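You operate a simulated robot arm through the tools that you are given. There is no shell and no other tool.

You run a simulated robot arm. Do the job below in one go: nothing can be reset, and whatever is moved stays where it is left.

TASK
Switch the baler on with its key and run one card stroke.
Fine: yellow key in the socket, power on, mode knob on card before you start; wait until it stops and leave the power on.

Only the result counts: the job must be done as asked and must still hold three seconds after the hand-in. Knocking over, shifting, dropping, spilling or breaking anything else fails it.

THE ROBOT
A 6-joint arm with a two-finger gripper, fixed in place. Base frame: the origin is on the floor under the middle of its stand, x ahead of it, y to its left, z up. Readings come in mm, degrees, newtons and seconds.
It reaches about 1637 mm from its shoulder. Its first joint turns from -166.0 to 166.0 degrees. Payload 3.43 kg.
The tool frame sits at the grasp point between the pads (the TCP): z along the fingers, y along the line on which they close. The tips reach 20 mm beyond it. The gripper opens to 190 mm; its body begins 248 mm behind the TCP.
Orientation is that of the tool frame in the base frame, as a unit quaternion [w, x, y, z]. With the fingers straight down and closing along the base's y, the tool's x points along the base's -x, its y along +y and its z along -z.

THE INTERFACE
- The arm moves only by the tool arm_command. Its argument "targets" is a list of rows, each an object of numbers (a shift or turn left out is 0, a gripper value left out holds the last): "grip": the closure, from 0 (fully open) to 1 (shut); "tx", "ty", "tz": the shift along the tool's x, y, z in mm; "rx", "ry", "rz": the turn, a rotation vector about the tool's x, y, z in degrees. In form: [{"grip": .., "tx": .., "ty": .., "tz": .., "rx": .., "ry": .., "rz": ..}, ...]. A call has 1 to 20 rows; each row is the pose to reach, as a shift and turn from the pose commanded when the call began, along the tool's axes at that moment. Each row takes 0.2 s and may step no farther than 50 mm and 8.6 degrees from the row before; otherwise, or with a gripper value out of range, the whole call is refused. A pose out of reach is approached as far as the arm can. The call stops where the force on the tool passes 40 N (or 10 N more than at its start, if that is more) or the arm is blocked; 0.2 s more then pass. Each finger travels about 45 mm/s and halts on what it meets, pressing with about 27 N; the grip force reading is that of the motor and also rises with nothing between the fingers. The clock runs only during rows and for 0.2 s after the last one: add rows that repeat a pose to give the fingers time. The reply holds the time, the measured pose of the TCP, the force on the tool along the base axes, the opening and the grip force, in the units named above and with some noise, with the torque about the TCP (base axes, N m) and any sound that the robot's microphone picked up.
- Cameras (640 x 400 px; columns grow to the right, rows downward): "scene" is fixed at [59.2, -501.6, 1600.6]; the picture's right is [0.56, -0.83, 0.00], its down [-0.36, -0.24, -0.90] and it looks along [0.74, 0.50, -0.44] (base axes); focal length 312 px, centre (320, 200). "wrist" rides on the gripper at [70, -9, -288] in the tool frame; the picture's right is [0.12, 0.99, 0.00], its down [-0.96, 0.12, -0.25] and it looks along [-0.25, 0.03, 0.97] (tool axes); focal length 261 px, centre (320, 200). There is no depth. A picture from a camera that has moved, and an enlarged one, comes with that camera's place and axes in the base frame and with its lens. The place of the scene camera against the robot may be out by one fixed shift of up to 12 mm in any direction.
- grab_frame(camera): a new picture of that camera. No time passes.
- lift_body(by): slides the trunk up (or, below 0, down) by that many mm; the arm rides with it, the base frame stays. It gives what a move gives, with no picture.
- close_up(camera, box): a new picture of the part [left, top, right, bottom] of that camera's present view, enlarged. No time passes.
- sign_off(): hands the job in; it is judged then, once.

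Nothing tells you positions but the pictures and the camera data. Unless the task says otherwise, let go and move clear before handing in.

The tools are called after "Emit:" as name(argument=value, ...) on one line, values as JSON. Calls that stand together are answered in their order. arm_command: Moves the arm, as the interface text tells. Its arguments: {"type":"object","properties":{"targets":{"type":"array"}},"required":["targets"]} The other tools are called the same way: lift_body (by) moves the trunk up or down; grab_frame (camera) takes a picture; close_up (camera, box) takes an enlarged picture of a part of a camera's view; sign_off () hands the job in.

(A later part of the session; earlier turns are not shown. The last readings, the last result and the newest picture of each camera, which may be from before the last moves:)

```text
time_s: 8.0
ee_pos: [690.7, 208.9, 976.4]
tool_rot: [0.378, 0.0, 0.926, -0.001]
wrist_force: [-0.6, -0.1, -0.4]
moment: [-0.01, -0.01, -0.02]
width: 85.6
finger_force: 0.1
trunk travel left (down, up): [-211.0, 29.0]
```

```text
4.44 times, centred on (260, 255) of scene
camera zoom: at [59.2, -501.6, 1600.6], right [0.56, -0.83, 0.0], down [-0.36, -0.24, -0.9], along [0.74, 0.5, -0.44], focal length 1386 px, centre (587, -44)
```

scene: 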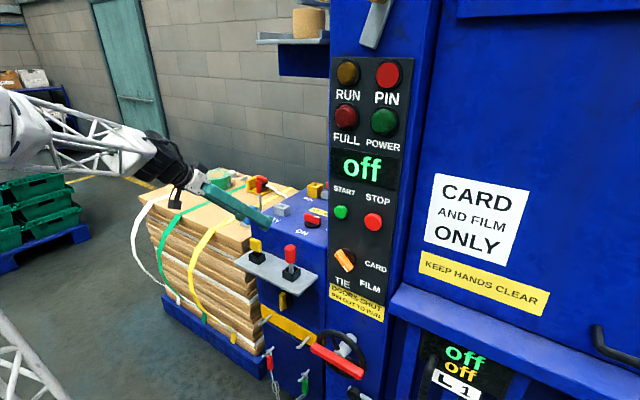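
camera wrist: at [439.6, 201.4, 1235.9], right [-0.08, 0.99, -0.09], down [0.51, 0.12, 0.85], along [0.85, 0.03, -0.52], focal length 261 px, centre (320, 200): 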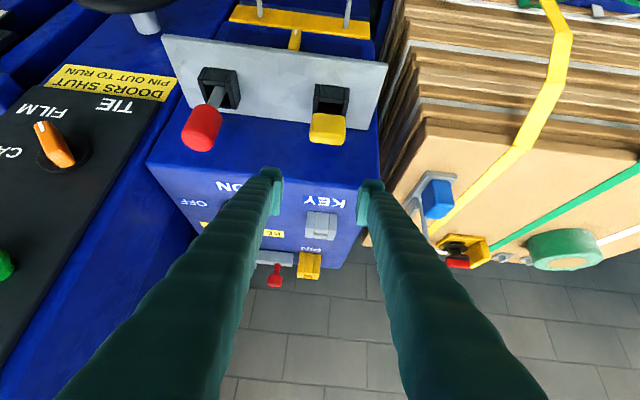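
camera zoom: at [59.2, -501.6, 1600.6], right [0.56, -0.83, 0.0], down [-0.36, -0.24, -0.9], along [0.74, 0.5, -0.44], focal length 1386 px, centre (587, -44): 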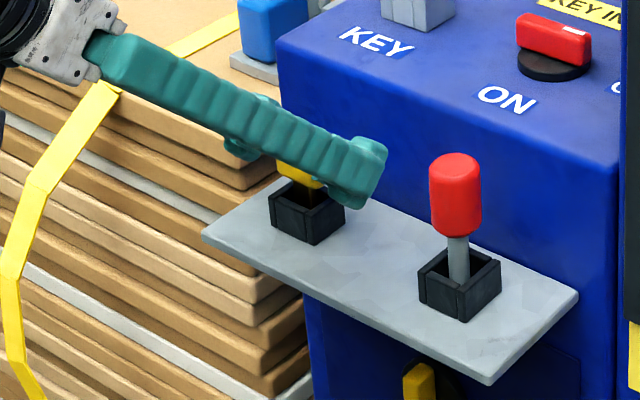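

The head is centred to about 2 mm between the pads. I'll nudge 1.5 mm toward +y and close on the key.

Emit:
arm_command(targets=[{"grip": 0.6, "ty": 1.5}, {"grip": 1, "ty": 1.5}, {"grip": 1, "ty": 1.5}, {"grip": 1, "ty": 1.5}, {"grip": 1, "ty": 1.5}, {"grip": 1, "ty": 1.5}])

Emit:
close_up(camera="wrist", box=[240, 130, 400, 230])

Emit:
close_up(camera="scene", box=[200, 210, 320, 300])

```text
time_s: 9.4
ee_pos: [690.7, 210.1, 976.1]
tool_rot: [0.377, 0.0, 0.926, -0.001]
wrist_force: [0.8, -0.4, 0.0]
moment: [0.01, -0.02, 0.0]
width: 46.6
finger_force: 27.3
trunk travel left (down, up): [-211.0, 29.0]
```

```text
4.00 times, centred on (320, 180) of wrist
camera zoom: at [439.7, 203.2, 1133.7], right [-0.08, 0.99, -0.09], down [0.51, 0.12, 0.85], along [0.85, 0.03, -0.52], focal length 1043 px, centre (320, 280)
```

zoom: 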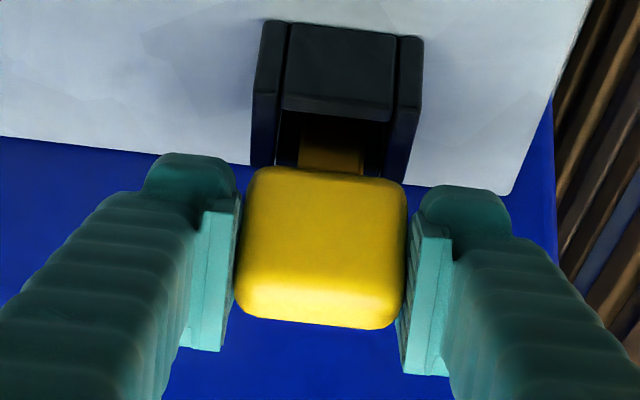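

```text
4.44 times, centred on (260, 255) of scene
camera zoom: at [59.2, -501.6, 1600.6], right [0.56, -0.83, 0.0], down [-0.36, -0.24, -0.9], along [0.74, 0.5, -0.44], focal length 1386 px, centre (587, -44)
```

zoom: 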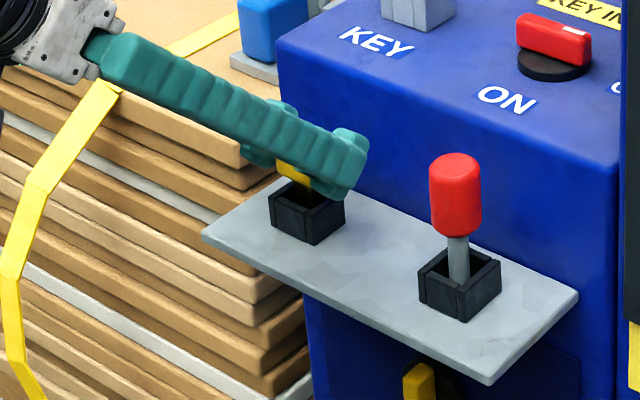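

The key is gripped (46.6 mm wide, 27 N). I'll lift it straight up out of the holder and check how it sits in the fingers.

Emit:
arm_command(targets=[{"grip": 1, "tx": -10.5, "tz": -10.7}, {"grip": 1, "tx": -28, "tz": -28.6}, {"grip": 1, "tx": -56, "tz": -57.1}, {"grip": 1, "tx": -84, "tz": -85.7}, {"grip": 1, "tx": -112, "tz": -114.2}, {"grip": 1, "tx": -133, "tz": -135.7}, {"grip": 1, "tx": -133, "tz": -135.7}])

Emit:
grab_frame(camera="wrist")

Emit:
close_up(camera="wrist", box=[240, 130, 400, 230])

Emit:
close_up(camera="scene", box=[200, 150, 340, 290])

```text
time_s: 11.0
ee_pos: [690.4, 210.2, 1166.8]
tool_rot: [0.378, 0.001, 0.926, -0.002]
wrist_force: [-0.2, 0.1, -0.7]
moment: [-0.01, 0.01, -0.03]
width: 46.7
finger_force: 27.0
trunk travel left (down, up): [-211.0, 29.0]
```

```text
taken
camera wrist: at [439.3, 204.3, 1324.8], right [-0.08, 0.99, -0.09], down [0.51, 0.12, 0.85], along [0.85, 0.03, -0.52], focal length 261 px, centre (320, 200)
```

wrist: 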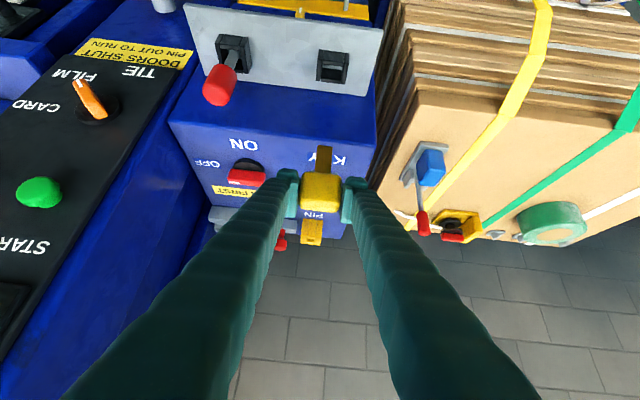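

```text
4.00 times, centred on (320, 180) of wrist
camera zoom: at [439.3, 204.3, 1324.8], right [-0.08, 0.99, -0.09], down [0.51, 0.12, 0.85], along [0.85, 0.03, -0.52], focal length 1043 px, centre (320, 280)
```

zoom: 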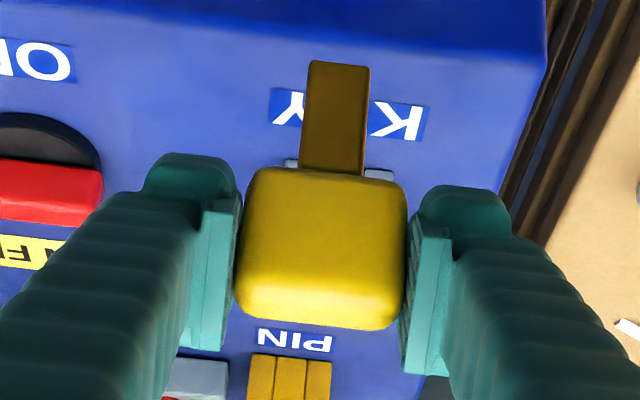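

```text
2.86 times, centred on (270, 220) of scene
camera zoom: at [59.2, -501.6, 1600.6], right [0.56, -0.83, 0.0], down [-0.36, -0.24, -0.9], along [0.74, 0.5, -0.44], focal length 891 px, centre (463, 143)
```

zoom: 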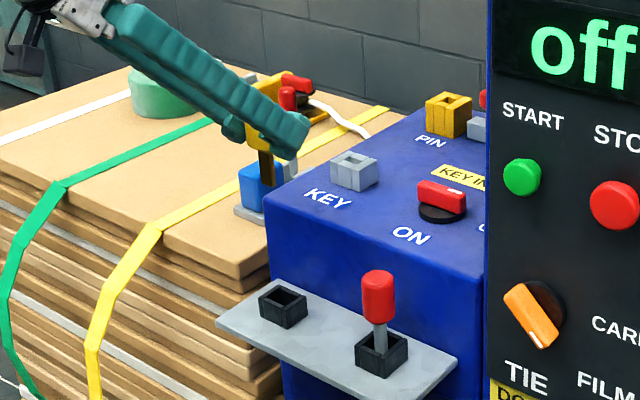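

The key is out and hangs straight, with a blade about 46 mm long. I'll zoom in on the blade to measure its tip relative to the hand.

Emit:
close_up(camera="wrist", box=[296, 140, 352, 215])

Emit:
close_up(camera="scene", box=[270, 175, 320, 220])

Emit:
close_up(camera="scene", box=[265, 185, 315, 230])

Emit:
close_up(camera="scene", box=[270, 180, 300, 220])

```text
5.33 times, centred on (324, 178) of wrist
camera zoom: at [439.3, 204.3, 1324.8], right [-0.08, 0.99, -0.09], down [0.51, 0.12, 0.85], along [0.85, 0.03, -0.52], focal length 1390 px, centre (299, 320)
```

zoom: 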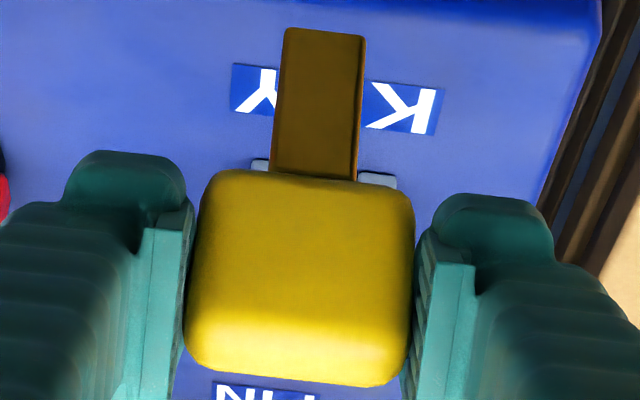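

```text
8.89 times, centred on (295, 198) of scene
camera zoom: at [59.2, -501.6, 1600.6], right [0.56, -0.83, 0.0], down [-0.36, -0.24, -0.9], along [0.74, 0.5, -0.44], focal length 2772 px, centre (542, 222)
```

zoom: 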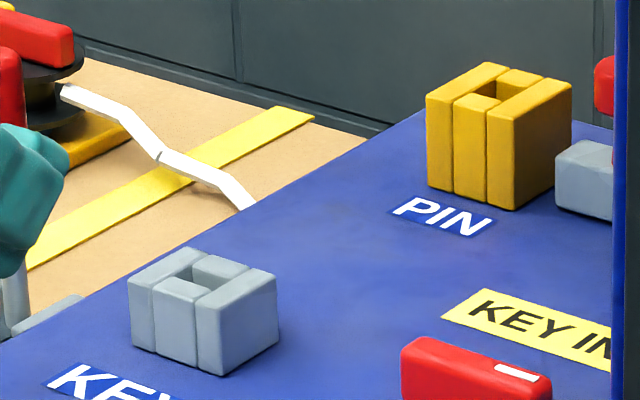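

```text
8.89 times, centred on (290, 208) of scene
camera zoom: at [59.2, -501.6, 1600.6], right [0.56, -0.83, 0.0], down [-0.36, -0.24, -0.9], along [0.74, 0.5, -0.44], focal length 2772 px, centre (587, 133)
```

zoom: 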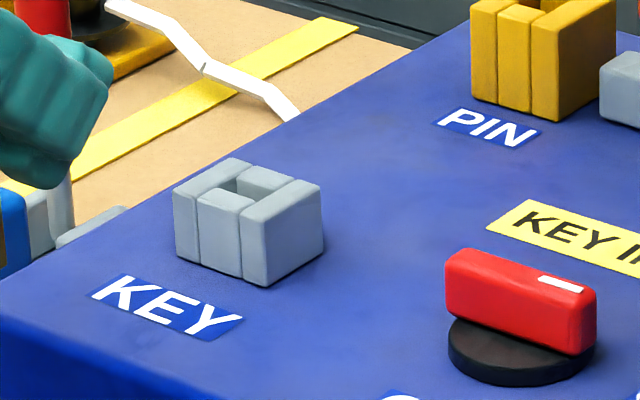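

```text
10.00 times, centred on (285, 200) of scene
camera zoom: at [59.2, -501.6, 1600.6], right [0.56, -0.83, 0.0], down [-0.36, -0.24, -0.9], along [0.74, 0.5, -0.44], focal length 3118 px, centre (670, 200)
```

zoom: 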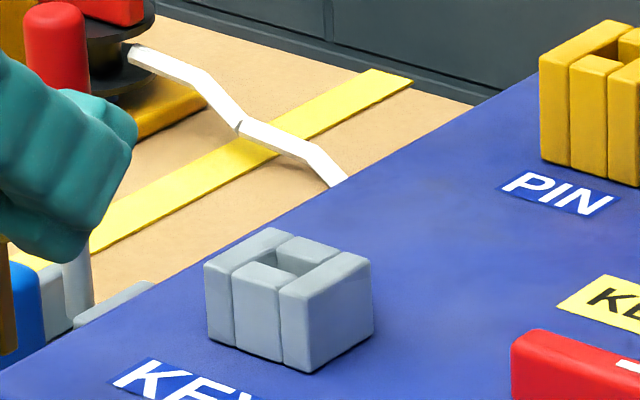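

The blade is 18 mm wide, and the hole is about 23 × 12 mm. I'll carry the key over the KEY socket at the same height, then compare the two views.

Emit:
arm_command(targets=[{"grip": 1, "tx": -23, "ty": 2, "tz": 22.5}, {"grip": 1, "tx": -46, "ty": 4, "tz": 45}, {"grip": 1, "tx": -69, "ty": 6, "tz": 67.5}, {"grip": 1, "tx": -92, "ty": 8, "tz": 90}, {"grip": 1, "tx": -114.9, "ty": 9, "tz": 112.6}, {"grip": 1, "tx": -114.9, "ty": 9, "tz": 112.6}])

Emit:
close_up(camera="wrist", box=[260, 120, 380, 220])

Emit:
close_up(camera="scene", box=[240, 160, 320, 230])

```text
time_s: 12.4
ee_pos: [851.6, 220.2, 1166.2]
tool_rot: [0.378, 0.001, 0.926, -0.001]
wrist_force: [0.4, 0.0, 0.2]
moment: [-0.02, 0.02, 0.0]
width: 46.9
finger_force: 26.7
trunk travel left (down, up): [-211.0, 29.0]
```

```text
4.00 times, centred on (320, 170) of wrist
camera zoom: at [600.6, 212.7, 1323.4], right [-0.08, 0.99, -0.09], down [0.51, 0.12, 0.85], along [0.85, 0.03, -0.52], focal length 1043 px, centre (320, 320)
```

zoom: 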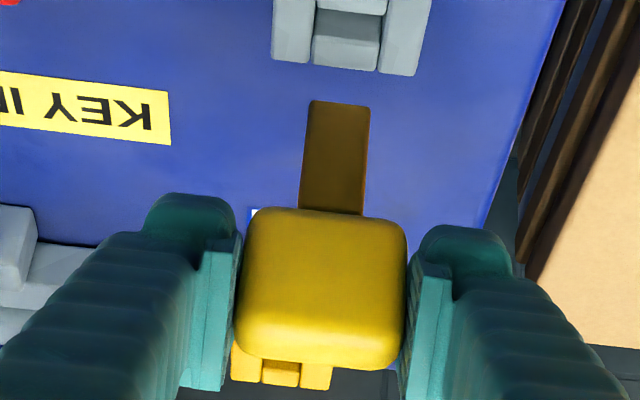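

```text
5.71 times, centred on (280, 195) of scene
camera zoom: at [59.2, -501.6, 1600.6], right [0.56, -0.83, 0.0], down [-0.36, -0.24, -0.9], along [0.74, 0.5, -0.44], focal length 1782 px, centre (549, 229)
```

zoom: 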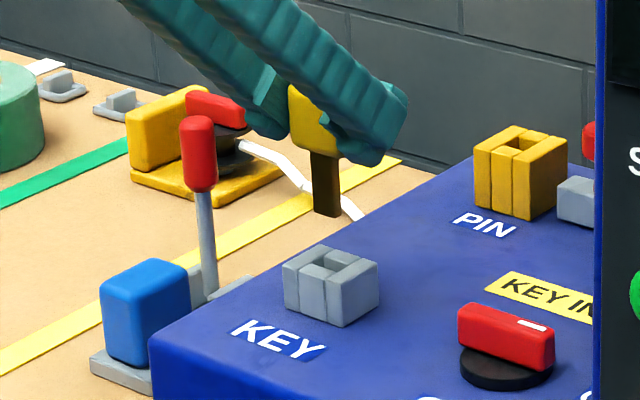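

Both views show the blade almost exactly above the socket. I'll lower to just above the hole and check again.

Emit:
arm_command(targets=[{"grip": 1, "tx": 7, "ty": 0.3, "tz": 7.5}, {"grip": 1, "tx": 14, "ty": 0.5, "tz": 15}, {"grip": 1, "tx": 20.3, "ty": 0.5, "tz": 22.1}, {"grip": 1, "tx": 20.3, "ty": 0.5, "tz": 22.1}])

Emit:
close_up(camera="wrist", box=[290, 120, 362, 180])

Emit:
close_up(camera="scene", box=[262, 180, 302, 220])

```text
time_s: 13.4
ee_pos: [851.4, 220.1, 1136.4]
tool_rot: [0.379, 0.0, 0.926, -0.001]
wrist_force: [0.8, 0.1, -1.0]
moment: [0.0, 0.0, 0.01]
width: 46.7
finger_force: 26.8
trunk travel left (down, up): [-211.0, 29.0]
```

```text
6.67 times, centred on (326, 150) of wrist
camera zoom: at [600.4, 212.9, 1293.6], right [-0.08, 0.99, -0.09], down [0.51, 0.12, 0.85], along [0.85, 0.03, -0.52], focal length 1738 px, centre (280, 533)
```

zoom: 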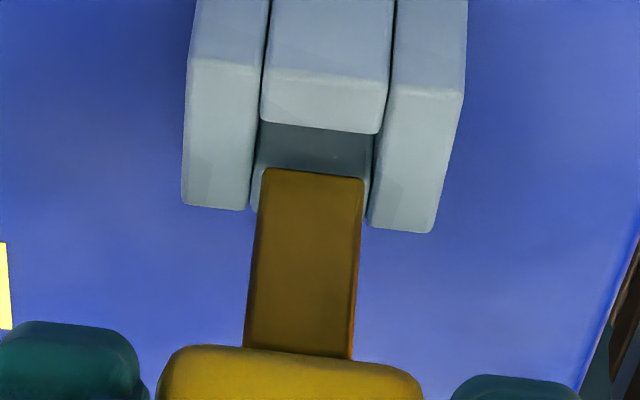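

```text
10.00 times, centred on (282, 200) of scene
camera zoom: at [59.2, -501.6, 1600.6], right [0.56, -0.83, 0.0], down [-0.36, -0.24, -0.9], along [0.74, 0.5, -0.44], focal length 3118 px, centre (700, 200)
```

zoom: 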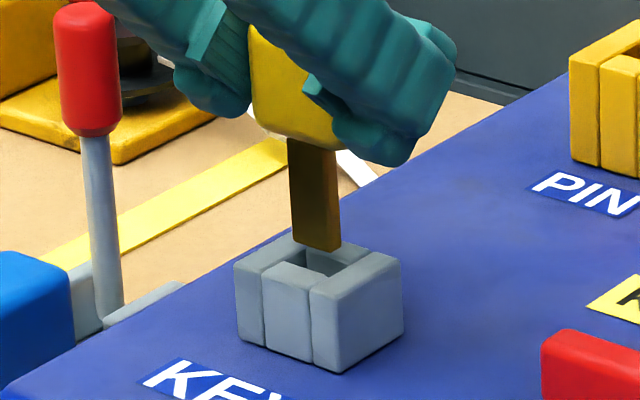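

The blade is within about 1 mm of the hole in both views and hangs vertical. I'll lower it into the socket in small steps and watch the force.

Emit:
arm_command(targets=[{"grip": 1, "tx": 3.1, "ty": 0.6, "tz": 4.0}, {"grip": 1, "tx": 6.6, "ty": 0.6, "tz": 7.6}, {"grip": 1, "tx": 10.1, "ty": 0.6, "tz": 11.1}, {"grip": 1, "tx": 13.6, "ty": 0.6, "tz": 14.7}, {"grip": 1, "tx": 17.1, "ty": 0.6, "tz": 18.2}])

Emit:
close_up(camera="wrist", box=[290, 120, 362, 180])

Emit:
close_up(camera="scene", box=[262, 180, 302, 220])

```text
time_s: 14.6
ee_pos: [852.7, 221.6, 1112.2]
tool_rot: [0.378, 0.001, 0.926, -0.002]
wrist_force: [1.3, -3.0, 19.8]
moment: [-0.11, -0.16, 0.0]
width: 46.7
finger_force: 26.8
trunk travel left (down, up): [-211.0, 29.0]
```

```text
6.67 times, centred on (326, 150) of wrist
camera zoom: at [600.6, 213.1, 1268.6], right [-0.08, 0.99, -0.09], down [0.51, 0.12, 0.85], along [0.85, 0.03, -0.52], focal length 1738 px, centre (280, 533)
```

zoom: 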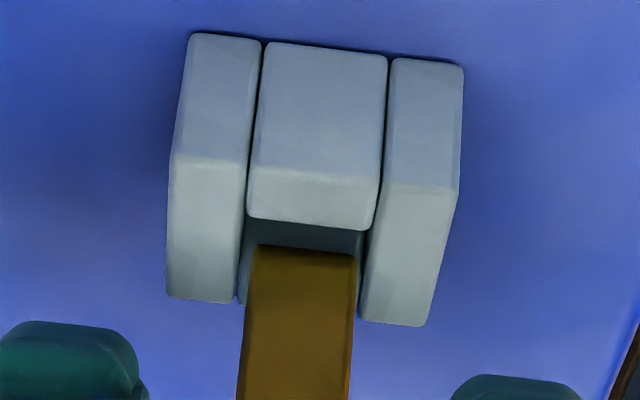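

```text
10.00 times, centred on (282, 200) of scene
camera zoom: at [59.2, -501.6, 1600.6], right [0.56, -0.83, 0.0], down [-0.36, -0.24, -0.9], along [0.74, 0.5, -0.44], focal length 3118 px, centre (700, 200)
```

zoom: 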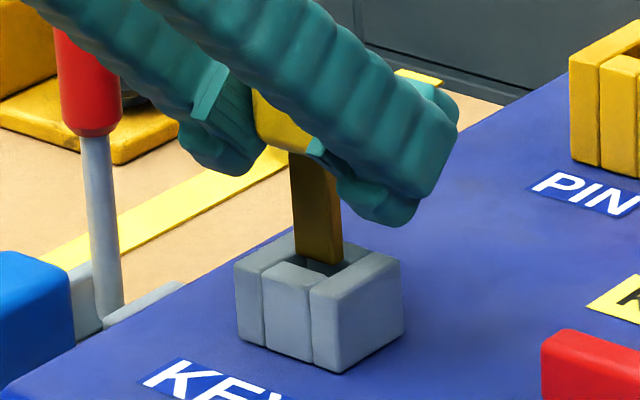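

The force rose to 20 N and the key slid up in the fingers: the blade tip landed on the socket's back edge, too far toward +x. I'll lift clear and measure again.

Emit:
arm_command(targets=[{"grip": 1, "tx": -3.5, "tz": -3.6}, {"grip": 1, "tx": -7, "tz": -7.1}, {"grip": 1, "tx": -7, "tz": -7.1}])

Emit:
close_up(camera="wrist", box=[290, 120, 362, 180])

Emit:
close_up(camera="wrist", box=[260, 130, 380, 240])

Emit:
close_up(camera="scene", box=[262, 180, 302, 220])

```text
time_s: 15.4
ee_pos: [852.3, 220.1, 1119.5]
tool_rot: [0.378, 0.001, 0.926, -0.002]
wrist_force: [0.9, -0.2, -0.4]
moment: [0.01, 0.01, 0.02]
width: 46.8
finger_force: 27.2
trunk travel left (down, up): [-211.0, 29.0]
```

```text
6.67 times, centred on (326, 150) of wrist
camera zoom: at [601.3, 214.0, 1278.1], right [-0.08, 0.99, -0.09], down [0.51, 0.12, 0.85], along [0.85, 0.03, -0.52], focal length 1738 px, centre (280, 533)
```

zoom: 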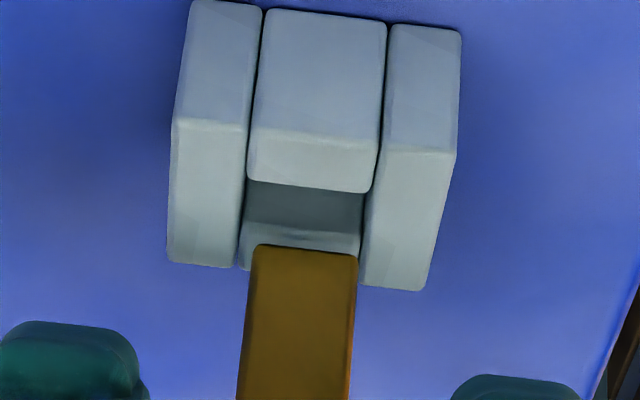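

```text
3.64 times, centred on (320, 185) of wrist
camera zoom: at [601.3, 214.0, 1278.1], right [-0.08, 0.99, -0.09], down [0.51, 0.12, 0.85], along [0.85, 0.03, -0.52], focal length 948 px, centre (320, 254)
```

zoom: 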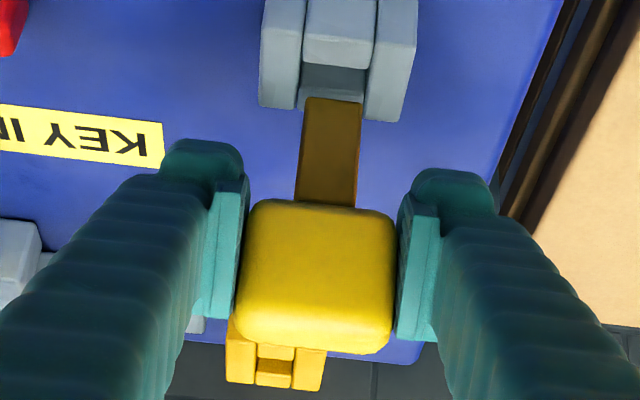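

```text
10.00 times, centred on (282, 200) of scene
camera zoom: at [59.2, -501.6, 1600.6], right [0.56, -0.83, 0.0], down [-0.36, -0.24, -0.9], along [0.74, 0.5, -0.44], focal length 3118 px, centre (700, 200)
```

zoom: 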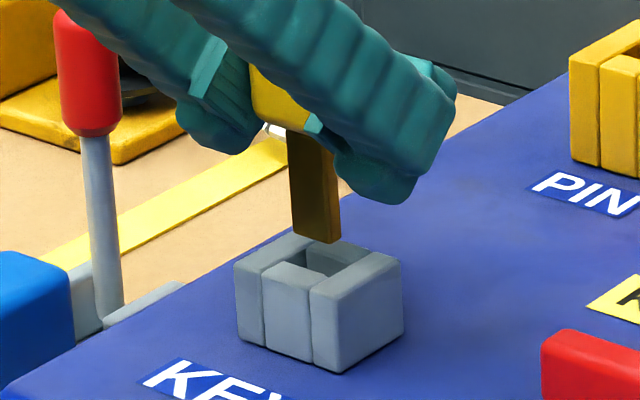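

The blade needs to move about 5 mm toward −x. I'll shift while still above the socket, then lower in small steps.

Emit:
arm_command(targets=[{"grip": 1, "tx": 3.6, "ty": -0.4, "tz": -3.5}, {"grip": 1, "tx": 3.6, "ty": -0.4, "tz": -3.5}, {"grip": 1, "tx": 6.4, "ty": -0.4, "tz": -0.6}, {"grip": 1, "tx": 9.2, "ty": -0.4, "tz": 2.2}, {"grip": 1, "tx": 12.0, "ty": -0.4, "tz": 5.0}])

Emit:
close_up(camera="wrist", box=[290, 120, 362, 180])

Emit:
close_up(camera="scene", box=[262, 180, 302, 220])

```text
time_s: 16.6
ee_pos: [848.8, 220.3, 1111.1]
tool_rot: [0.379, 0.001, 0.925, -0.001]
wrist_force: [0.0, -0.9, 17.1]
moment: [-0.07, 0.08, 0.02]
width: 46.7
finger_force: 27.1
trunk travel left (down, up): [-211.0, 29.0]
```

```text
6.67 times, centred on (326, 150) of wrist
camera zoom: at [595.7, 212.8, 1268.3], right [-0.08, 0.99, -0.08], down [0.51, 0.11, 0.85], along [0.86, 0.03, -0.52], focal length 1738 px, centre (280, 533)
```

zoom: 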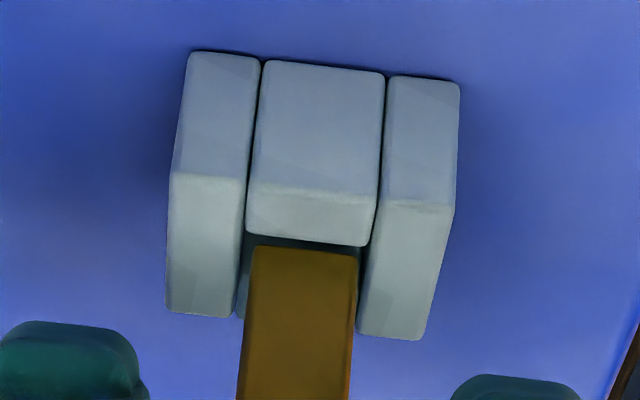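

```text
10.00 times, centred on (282, 200) of scene
camera zoom: at [59.2, -501.6, 1600.6], right [0.56, -0.83, 0.0], down [-0.36, -0.24, -0.9], along [0.74, 0.5, -0.44], focal length 3118 px, centre (700, 200)
```

zoom: 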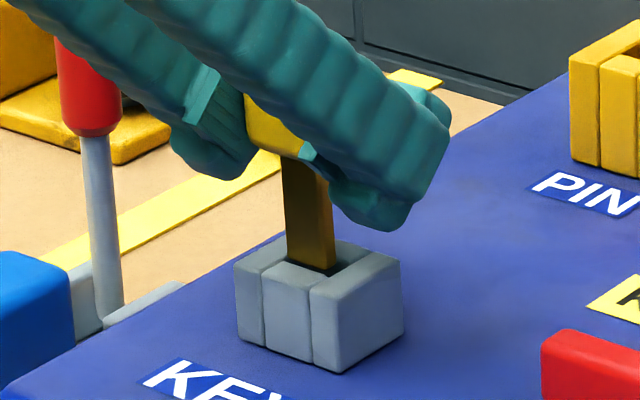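

The tip still touches something: 17 N, and the key did not slip further. I'll zoom in much tighter.

Emit:
close_up(camera="scene", box=[272, 195, 296, 217])

Emit:
close_up(camera="wrist", box=[304, 138, 344, 178])

```text
16.00 times, centred on (284, 206) of scene
camera zoom: at [59.2, -501.6, 1600.6], right [0.56, -0.83, 0.0], down [-0.36, -0.24, -0.9], along [0.74, 0.5, -0.44], focal length 4989 px, centre (896, 104)
```

zoom: 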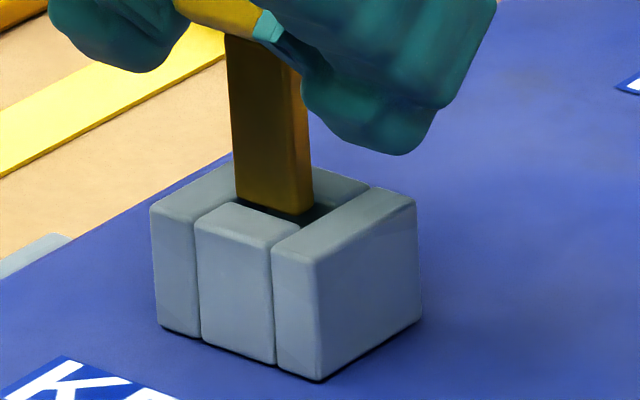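

```text
10.00 times, centred on (324, 158) of wrist
camera zoom: at [595.7, 212.8, 1268.3], right [-0.08, 0.99, -0.08], down [0.51, 0.11, 0.85], along [0.86, 0.03, -0.52], focal length 2606 px, centre (280, 620)
```

zoom: 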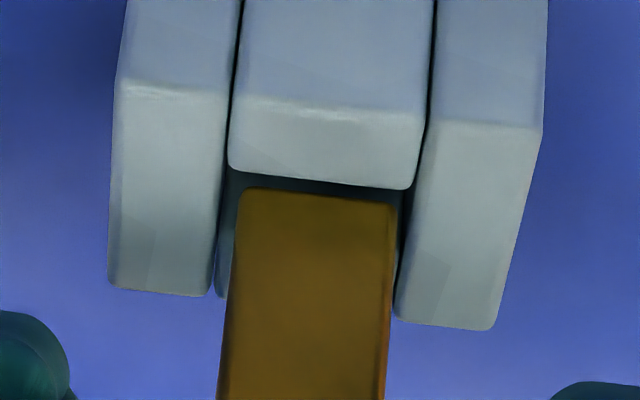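

The torque readings help: the first contact was on the back edge of the hole, and this one is on the front edge. The right spot lies about 2 mm back toward +x. I'll lift slightly, shift, and try again gently.

Emit:
arm_command(targets=[{"grip": 1, "tx": -2.8, "tz": -2.8}, {"grip": 1, "tx": -4.2, "tz": -1.4}, {"grip": 1, "tx": -4.2, "tz": -1.4}, {"grip": 1, "tx": -2.1, "tz": 0.7}, {"grip": 1, "tx": 0.0, "tz": 2.8}, {"grip": 1, "tx": 1.0, "tz": 3.9}])

Emit:
close_up(camera="wrist", box=[304, 138, 344, 178])

Emit:
close_up(camera="scene", box=[272, 195, 296, 217])

```text
time_s: 18.0
ee_pos: [849.8, 221.4, 1104.8]
tool_rot: [0.377, 0.001, 0.926, -0.002]
wrist_force: [-0.2, 0.4, -0.3]
moment: [-0.01, -0.01, -0.01]
width: 46.7
finger_force: 26.8
trunk travel left (down, up): [-211.0, 29.0]
```

```text
10.00 times, centred on (324, 158) of wrist
camera zoom: at [598.2, 213.7, 1262.8], right [-0.08, 0.99, -0.09], down [0.51, 0.12, 0.85], along [0.85, 0.03, -0.52], focal length 2606 px, centre (280, 620)
```

zoom: 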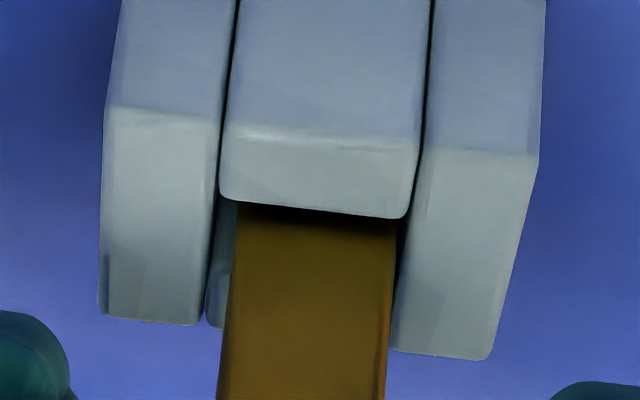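

```text
16.00 times, centred on (284, 206) of scene
camera zoom: at [59.2, -501.6, 1600.6], right [0.56, -0.83, 0.0], down [-0.36, -0.24, -0.9], along [0.74, 0.5, -0.44], focal length 4989 px, centre (896, 104)
```

zoom: 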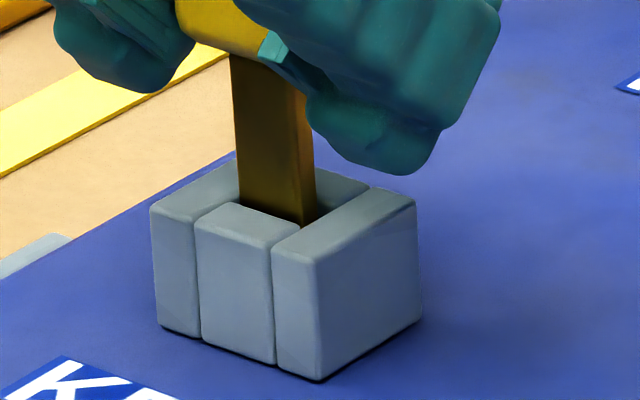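

No force now, and the blade has entered the hole in both views. I'll continue straight down.

Emit:
arm_command(targets=[{"grip": 1, "tx": 2.1, "tz": 2.1}, {"grip": 1, "tx": 4.2, "tz": 4.3}, {"grip": 1, "tx": 6.3, "tz": 6.4}, {"grip": 1, "tx": 8.4, "tz": 8.6}, {"grip": 1, "tx": 9.8, "tz": 10}])

Emit:
close_up(camera="wrist", box=[290, 138, 354, 188])

Emit:
close_up(camera="scene", box=[272, 190, 296, 217])

```text
time_s: 19.2
ee_pos: [850.5, 220.4, 1092.2]
tool_rot: [0.378, 0.0, 0.926, -0.001]
wrist_force: [0.7, -0.6, -0.3]
moment: [0.0, 0.0, 0.0]
width: 46.9
finger_force: 27.5
trunk travel left (down, up): [-211.0, 29.0]
```

```text
8.00 times, centred on (322, 163) of wrist
camera zoom: at [598.4, 213.6, 1248.6], right [-0.08, 0.99, -0.09], down [0.51, 0.12, 0.85], along [0.85, 0.03, -0.52], focal length 2085 px, centre (304, 496)
```

zoom: 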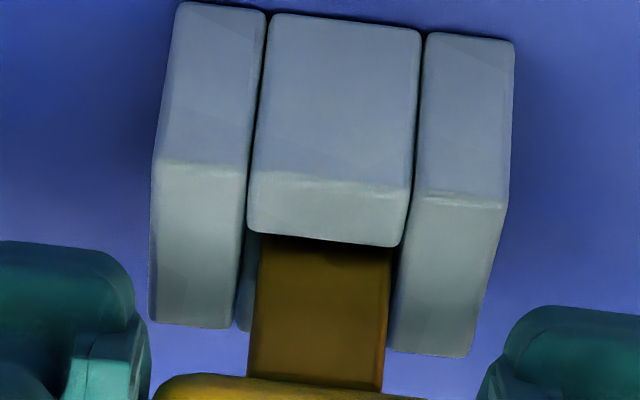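

```text
14.81 times, centred on (284, 204) of scene
camera zoom: at [59.2, -501.6, 1600.6], right [0.56, -0.83, 0.0], down [-0.36, -0.24, -0.9], along [0.74, 0.5, -0.44], focal length 4619 px, centre (853, 148)
```

zoom: 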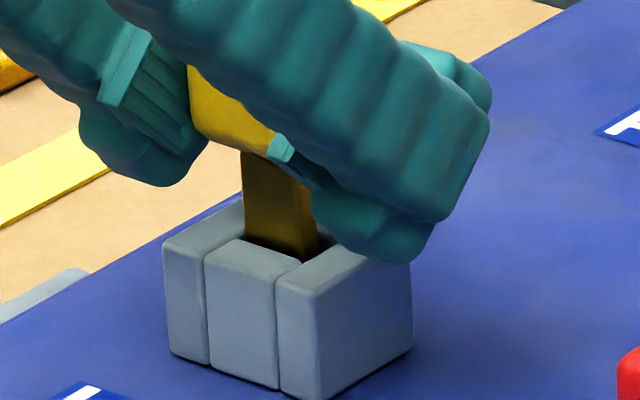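

The blade is about 20 mm deep with no load. I'll go 4 mm lower, then release and let it settle.

Emit:
arm_command(targets=[{"grip": 1, "tx": 1.4, "tz": 1.5}, {"grip": 1, "tx": 2.8, "tz": 2.9}, {"grip": 1, "tx": 2.8, "tz": 2.9}])

Emit:
close_up(camera="scene", box=[272, 190, 296, 217])

```text
time_s: 20.0
ee_pos: [849.8, 219.8, 1087.3]
tool_rot: [0.377, 0.001, 0.926, -0.002]
wrist_force: [-0.1, -0.3, -0.8]
moment: [0.0, 0.02, -0.01]
width: 46.7
finger_force: 27.1
trunk travel left (down, up): [-211.0, 29.0]
```

```text
14.81 times, centred on (284, 204) of scene
camera zoom: at [59.2, -501.6, 1600.6], right [0.56, -0.83, 0.0], down [-0.36, -0.24, -0.9], along [0.74, 0.5, -0.44], focal length 4619 px, centre (853, 148)
```

zoom: 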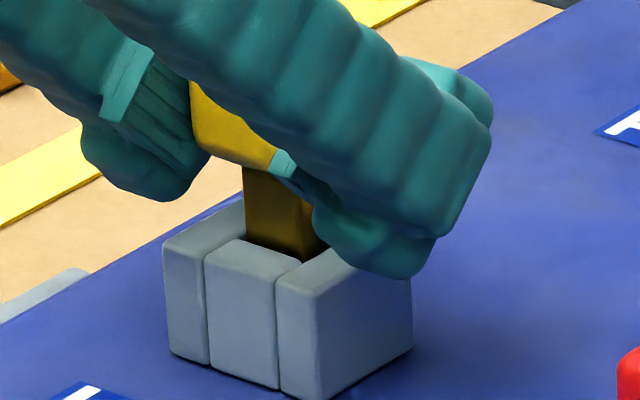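

Still no load, so I'll open the fingers and let the key settle.

Emit:
arm_command(targets=[{"grip": 0.7}, {"grip": 0.6}, {"grip": 0.55}, {"grip": 0.55}, {"grip": 0.55}])

Emit:
close_up(camera="scene", box=[262, 175, 302, 220])

Emit:
close_up(camera="wrist", box=[260, 120, 380, 220])

Emit:
close_up(camera="scene", box=[320, 50, 410, 190])

```text
time_s: 21.2
ee_pos: [849.0, 220.1, 1087.2]
tool_rot: [0.378, 0.001, 0.926, -0.002]
wrist_force: [0.4, -0.1, -0.4]
moment: [0.02, -0.01, 0.01]
width: 85.4
finger_force: 0.1
trunk travel left (down, up): [-211.0, 29.0]
```

```text
8.89 times, centred on (282, 198) of scene
camera zoom: at [59.2, -501.6, 1600.6], right [0.56, -0.83, 0.0], down [-0.36, -0.24, -0.9], along [0.74, 0.5, -0.44], focal length 2772 px, centre (658, 222)
```

zoom: 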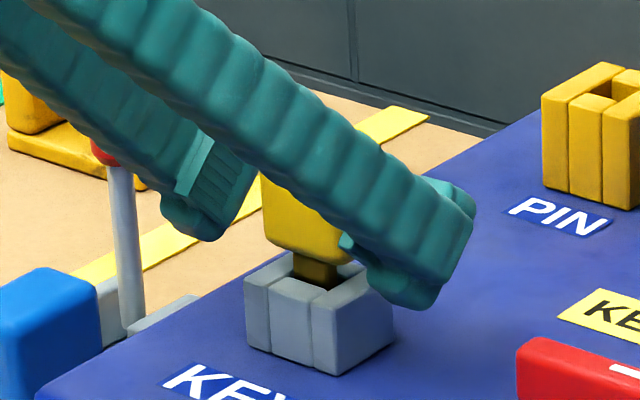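

```text
4.00 times, centred on (320, 170) of wrist
camera zoom: at [598.2, 213.1, 1244.7], right [-0.08, 0.99, -0.09], down [0.51, 0.12, 0.85], along [0.85, 0.03, -0.52], focal length 1043 px, centre (320, 320)
```

zoom: 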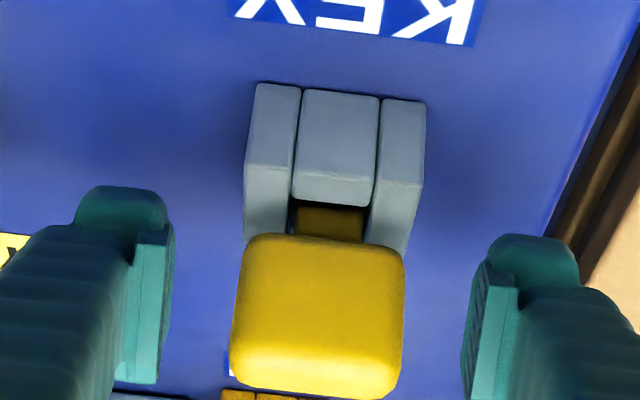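

```text
2.86 times, centred on (365, 120) of scene
camera zoom: at [59.2, -501.6, 1600.6], right [0.56, -0.83, 0.0], down [-0.36, -0.24, -0.9], along [0.74, 0.5, -0.44], focal length 891 px, centre (191, 429)
```

zoom: 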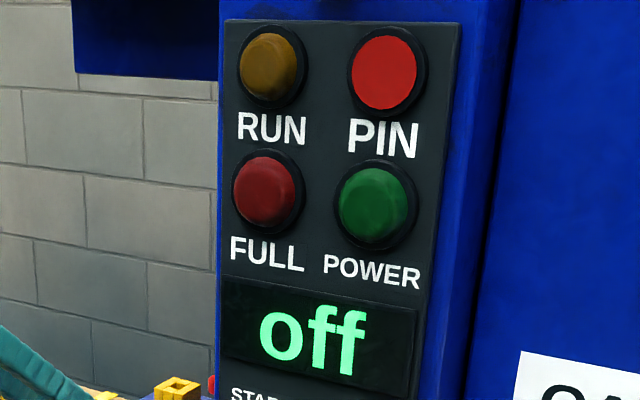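

The yellow key stands in its socket with only about 12 mm of blade showing. I'll lift the open fingers straight up off it, back away, and shut the gripper to use as a pusher.

Emit:
arm_command(targets=[{"grip": 0.55, "tx": -14, "tz": -14.3}, {"tx": -35, "tz": -35.7}, {"tx": -70, "tz": -71.4}, {"tx": -70, "tz": -120}, {"tx": -70, "tz": -150}, {"tx": -70, "tz": -150}])

Emit:
close_up(camera="scene", box=[255, 170, 335, 240])

Emit:
close_up(camera="wrist", box=[240, 100, 400, 220])

```text
time_s: 22.6
ee_pos: [793.0, 222.8, 1246.0]
tool_rot: [0.378, 0.0, 0.926, 0.0]
wrist_force: [0.4, 0.0, -0.6]
moment: [0.0, 0.02, 0.05]
width: 85.7
finger_force: 0.1
trunk travel left (down, up): [-211.0, 29.0]
```

```text
5.71 times, centred on (295, 205) of scene
camera zoom: at [59.2, -501.6, 1600.6], right [0.56, -0.83, 0.0], down [-0.36, -0.24, -0.9], along [0.74, 0.5, -0.44], focal length 1782 px, centre (463, 171)
```

zoom: 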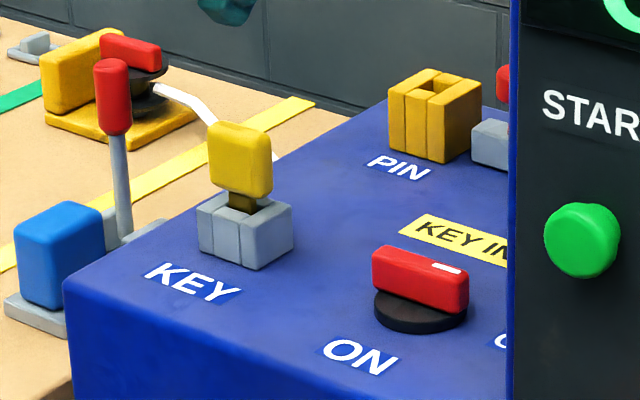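

```text
3.33 times, centred on (320, 160) of wrist
camera zoom: at [541.2, 215.5, 1401.7], right [-0.08, 0.99, -0.09], down [0.51, 0.12, 0.85], along [0.85, 0.03, -0.52], focal length 869 px, centre (320, 333)
```

zoom: 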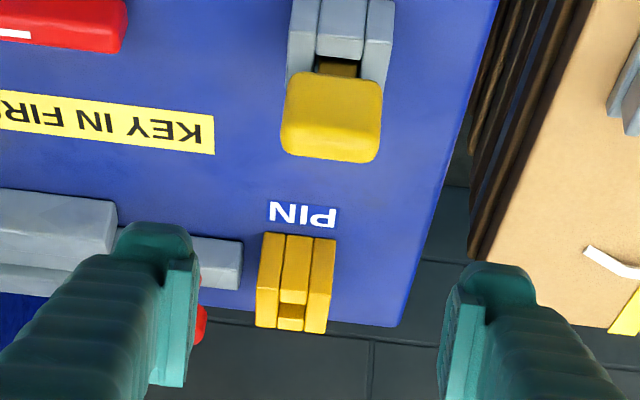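

The key stands squarely in the KEY socket. Next is the ON/OFF switch: its bar is about 67 mm long, centred near (851, 78), z 1034–1058, and its +y end must be pushed toward +x. I'll shut the fingers and tilt further to about 65°.

Emit:
arm_command(targets=[{"grip": 1, "tx": 14, "ty": -18, "tz": -1, "ry": -4}, {"tx": 28, "ty": -37, "tz": -2, "ry": -8}, {"tx": 42, "ty": -56, "tz": -3, "ry": -12}, {"tx": 56, "ty": -75, "tz": -4, "ry": -16}, {"tx": 70, "ty": -93, "tz": -4.2, "ry": -20}, {"tx": 70, "ty": -93, "tz": -4.2, "ry": -20}])

Emit:
grab_frame(camera="wrist")

Emit:
close_up(camera="wrist", box=[240, 120, 400, 220])

Emit:
close_up(camera="scene", box=[200, 120, 360, 240])

```text
time_s: 24.0
ee_pos: [740.0, 129.0, 1195.8]
tool_rot: [0.534, 0.0, 0.846, -0.001]
wrist_force: [-0.5, 0.0, 1.2]
moment: [0.02, 0.0, -0.03]
width: 0.0
finger_force: 27.2
trunk travel left (down, up): [-211.0, 29.0]
```

```text
taken
camera wrist: at [450.4, 121.5, 1257.9], right [-0.05, 0.99, -0.11], down [0.19, 0.12, 0.97], along [0.98, 0.03, -0.2], focal length 261 px, centre (320, 200)
```

wrist: 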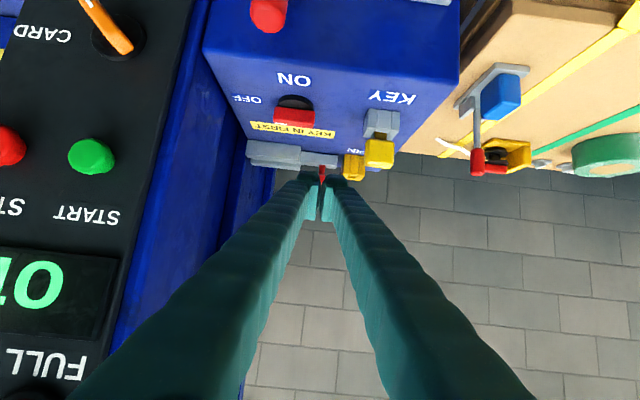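

```text
4.00 times, centred on (320, 170) of wrist
camera zoom: at [450.4, 121.5, 1257.9], right [-0.05, 0.99, -0.11], down [0.19, 0.12, 0.97], along [0.98, 0.03, -0.2], focal length 1043 px, centre (320, 320)
```

zoom: 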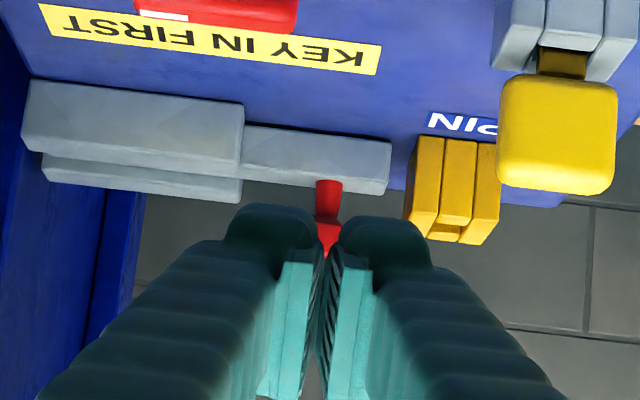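

```text
3.33 times, centred on (280, 180) of scene
camera zoom: at [59.2, -501.6, 1600.6], right [0.56, -0.83, 0.0], down [-0.36, -0.24, -0.9], along [0.74, 0.5, -0.44], focal length 1039 px, centre (453, 267)
```

zoom: 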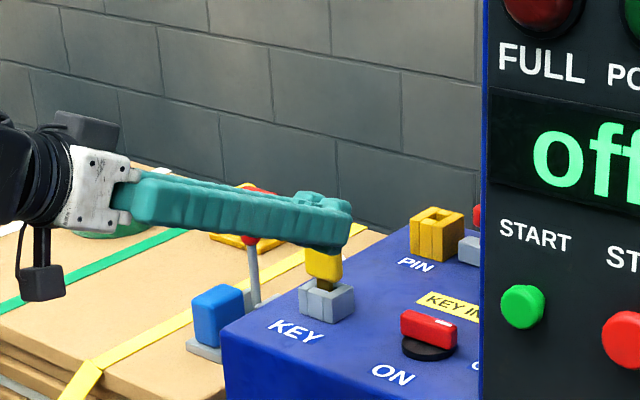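

The shut fingertips are about 60 mm wide along y. I'll lower them to just in front of the switch's +y arm, at about (795, 120, 1068), and check before pushing.

Emit:
arm_command(targets=[{"grip": 1, "tx": 23, "ty": -2, "tz": 26}, {"tx": 46, "ty": -5, "tz": 52}, {"tx": 69, "ty": -7, "tz": 78}, {"tx": 91.8, "ty": -9, "tz": 104.6}, {"tx": 91.8, "ty": -9, "tz": 104.6}])

Emit:
grab_frame(camera="wrist")

Emit:
close_up(camera="wrist", box=[240, 120, 400, 220])

Emit:
close_up(camera="scene", box=[255, 170, 335, 240])

```text
time_s: 25.2
ee_pos: [795.2, 122.2, 1070.5]
tool_rot: [0.533, 0.0, 0.846, 0.0]
wrist_force: [-0.4, -0.4, -0.4]
moment: [0.03, 0.04, 0.0]
width: 0.2
finger_force: 26.2
trunk travel left (down, up): [-211.0, 29.0]
```

```text
taken
camera wrist: at [505.4, 114.2, 1132.3], right [-0.05, 0.99, -0.11], down [0.19, 0.12, 0.97], along [0.98, 0.03, -0.2], focal length 261 px, centre (320, 200)
```

wrist: 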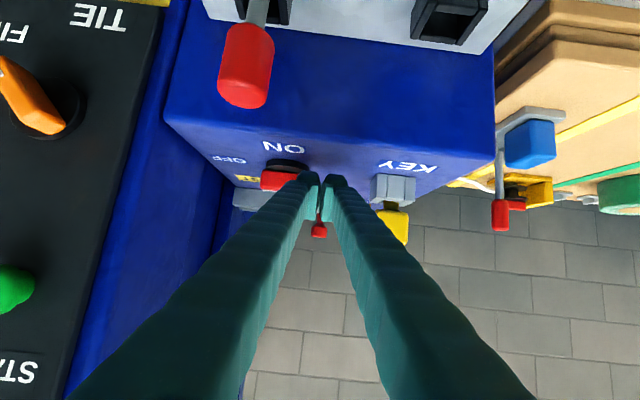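

```text
4.00 times, centred on (320, 170) of wrist
camera zoom: at [505.4, 114.2, 1132.3], right [-0.05, 0.99, -0.11], down [0.19, 0.12, 0.97], along [0.98, 0.03, -0.2], focal length 1043 px, centre (320, 320)
```

zoom: 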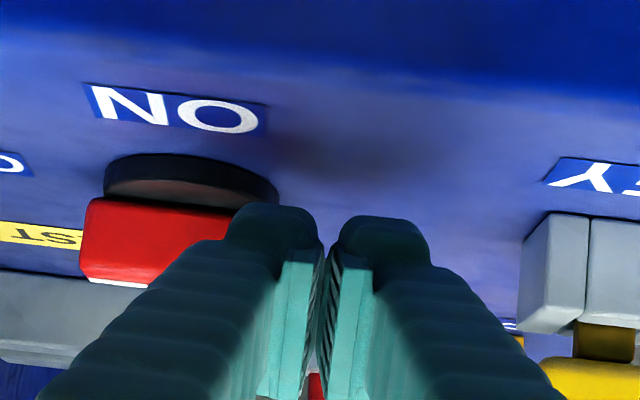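

```text
5.71 times, centred on (295, 205) of scene
camera zoom: at [59.2, -501.6, 1600.6], right [0.56, -0.83, 0.0], down [-0.36, -0.24, -0.9], along [0.74, 0.5, -0.44], focal length 1782 px, centre (463, 171)
```

zoom: 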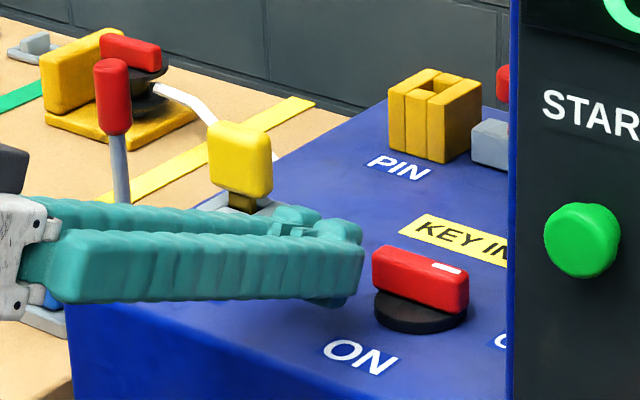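

The fingertips are beside the +y arm of the switch, at the right height. I'll start pushing along an arc around the switch axis and check partway.

Emit:
arm_command(targets=[{"grip": 1, "tx": -7.2, "ty": -1.5, "tz": 18.7}, {"tx": -11.5, "ty": -1.5, "tz": 27.7}, {"tx": -14.5, "ty": 2, "tz": 34.0}, {"tx": -17.3, "ty": 4.5, "tz": 39.9}, {"tx": -20.1, "ty": 5, "tz": 45.8}])

Emit:
close_up(camera="wrist", box=[220, 120, 380, 220])

Emit:
close_up(camera="scene", box=[265, 175, 335, 240])

```text
time_s: 26.4
ee_pos: [847.7, 124.4, 1068.2]
tool_rot: [0.534, 0.0, 0.845, -0.001]
wrist_force: [0.4, -0.4, -0.1]
moment: [0.02, 0.01, 0.03]
width: 0.0
finger_force: 27.2
trunk travel left (down, up): [-211.0, 29.0]
```

```text
4.00 times, centred on (300, 170) of wrist
camera zoom: at [557.0, 117.3, 1130.3], right [-0.05, 0.99, -0.11], down [0.19, 0.12, 0.97], along [0.98, 0.03, -0.2], focal length 1043 px, centre (400, 320)
```

zoom: 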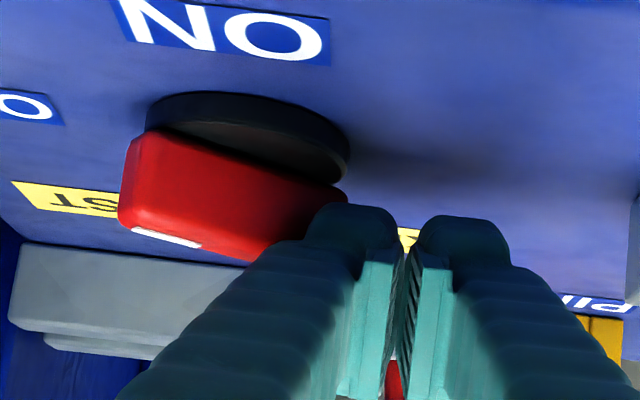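

```text
6.15 times, centred on (300, 208) of scene
camera zoom: at [59.2, -501.6, 1600.6], right [0.56, -0.83, 0.0], down [-0.36, -0.24, -0.9], along [0.74, 0.5, -0.44], focal length 1919 px, centre (443, 154)
```

zoom: 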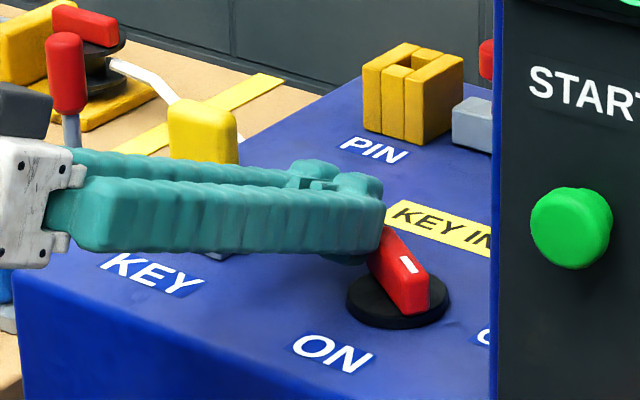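

The switch turns easily, about halfway so far. I'll continue the arc to bring the pointer to ON.

Emit:
arm_command(targets=[{"grip": 1, "tx": -2.1, "ty": -1.3, "tz": 4.4}, {"tx": -3.6, "ty": -3, "tz": 7.5}, {"tx": -4.9, "ty": -4.7, "tz": 10.4}, {"tx": -6.2, "ty": -7, "tz": 13}, {"tx": -7.3, "ty": -9.8, "tz": 15.4}])

Emit:
close_up(camera="wrist", box=[220, 120, 380, 220])

Emit:
close_up(camera="scene", box=[265, 175, 335, 240])

Emit:
grab_frame(camera="scene")

```text
time_s: 27.6
ee_pos: [862.3, 115.5, 1068.4]
tool_rot: [0.533, -0.001, 0.846, -0.001]
wrist_force: [-4.5, 10.1, -2.9]
moment: [0.16, 0.04, -0.34]
width: 0.1
finger_force: 26.7
trunk travel left (down, up): [-211.0, 29.0]
```

```text
4.00 times, centred on (300, 170) of wrist
camera zoom: at [573.1, 107.9, 1129.9], right [-0.05, 0.99, -0.11], down [0.19, 0.12, 0.97], along [0.98, 0.03, -0.2], focal length 1043 px, centre (400, 320)
```

zoom: 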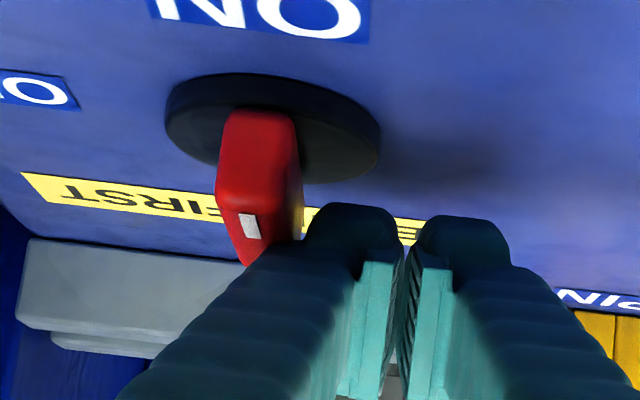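

```text
6.15 times, centred on (300, 208) of scene
camera zoom: at [59.2, -501.6, 1600.6], right [0.56, -0.83, 0.0], down [-0.36, -0.24, -0.9], along [0.74, 0.5, -0.44], focal length 1919 px, centre (443, 154)
```

zoom: 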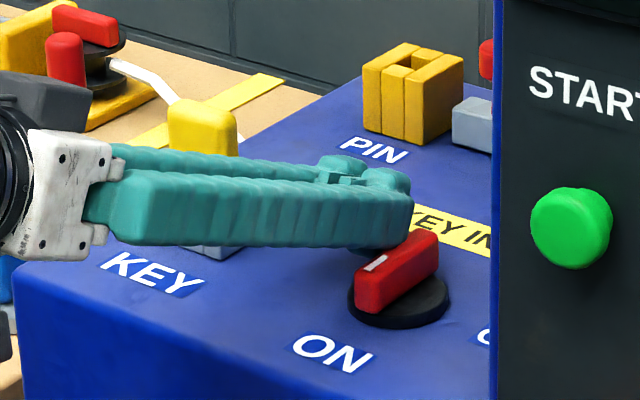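

```text
taken
```

scene: 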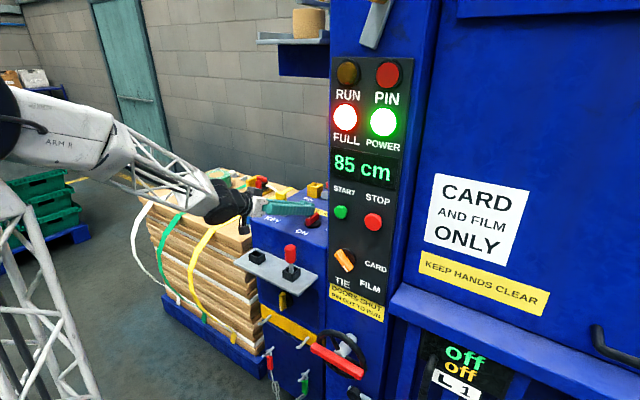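

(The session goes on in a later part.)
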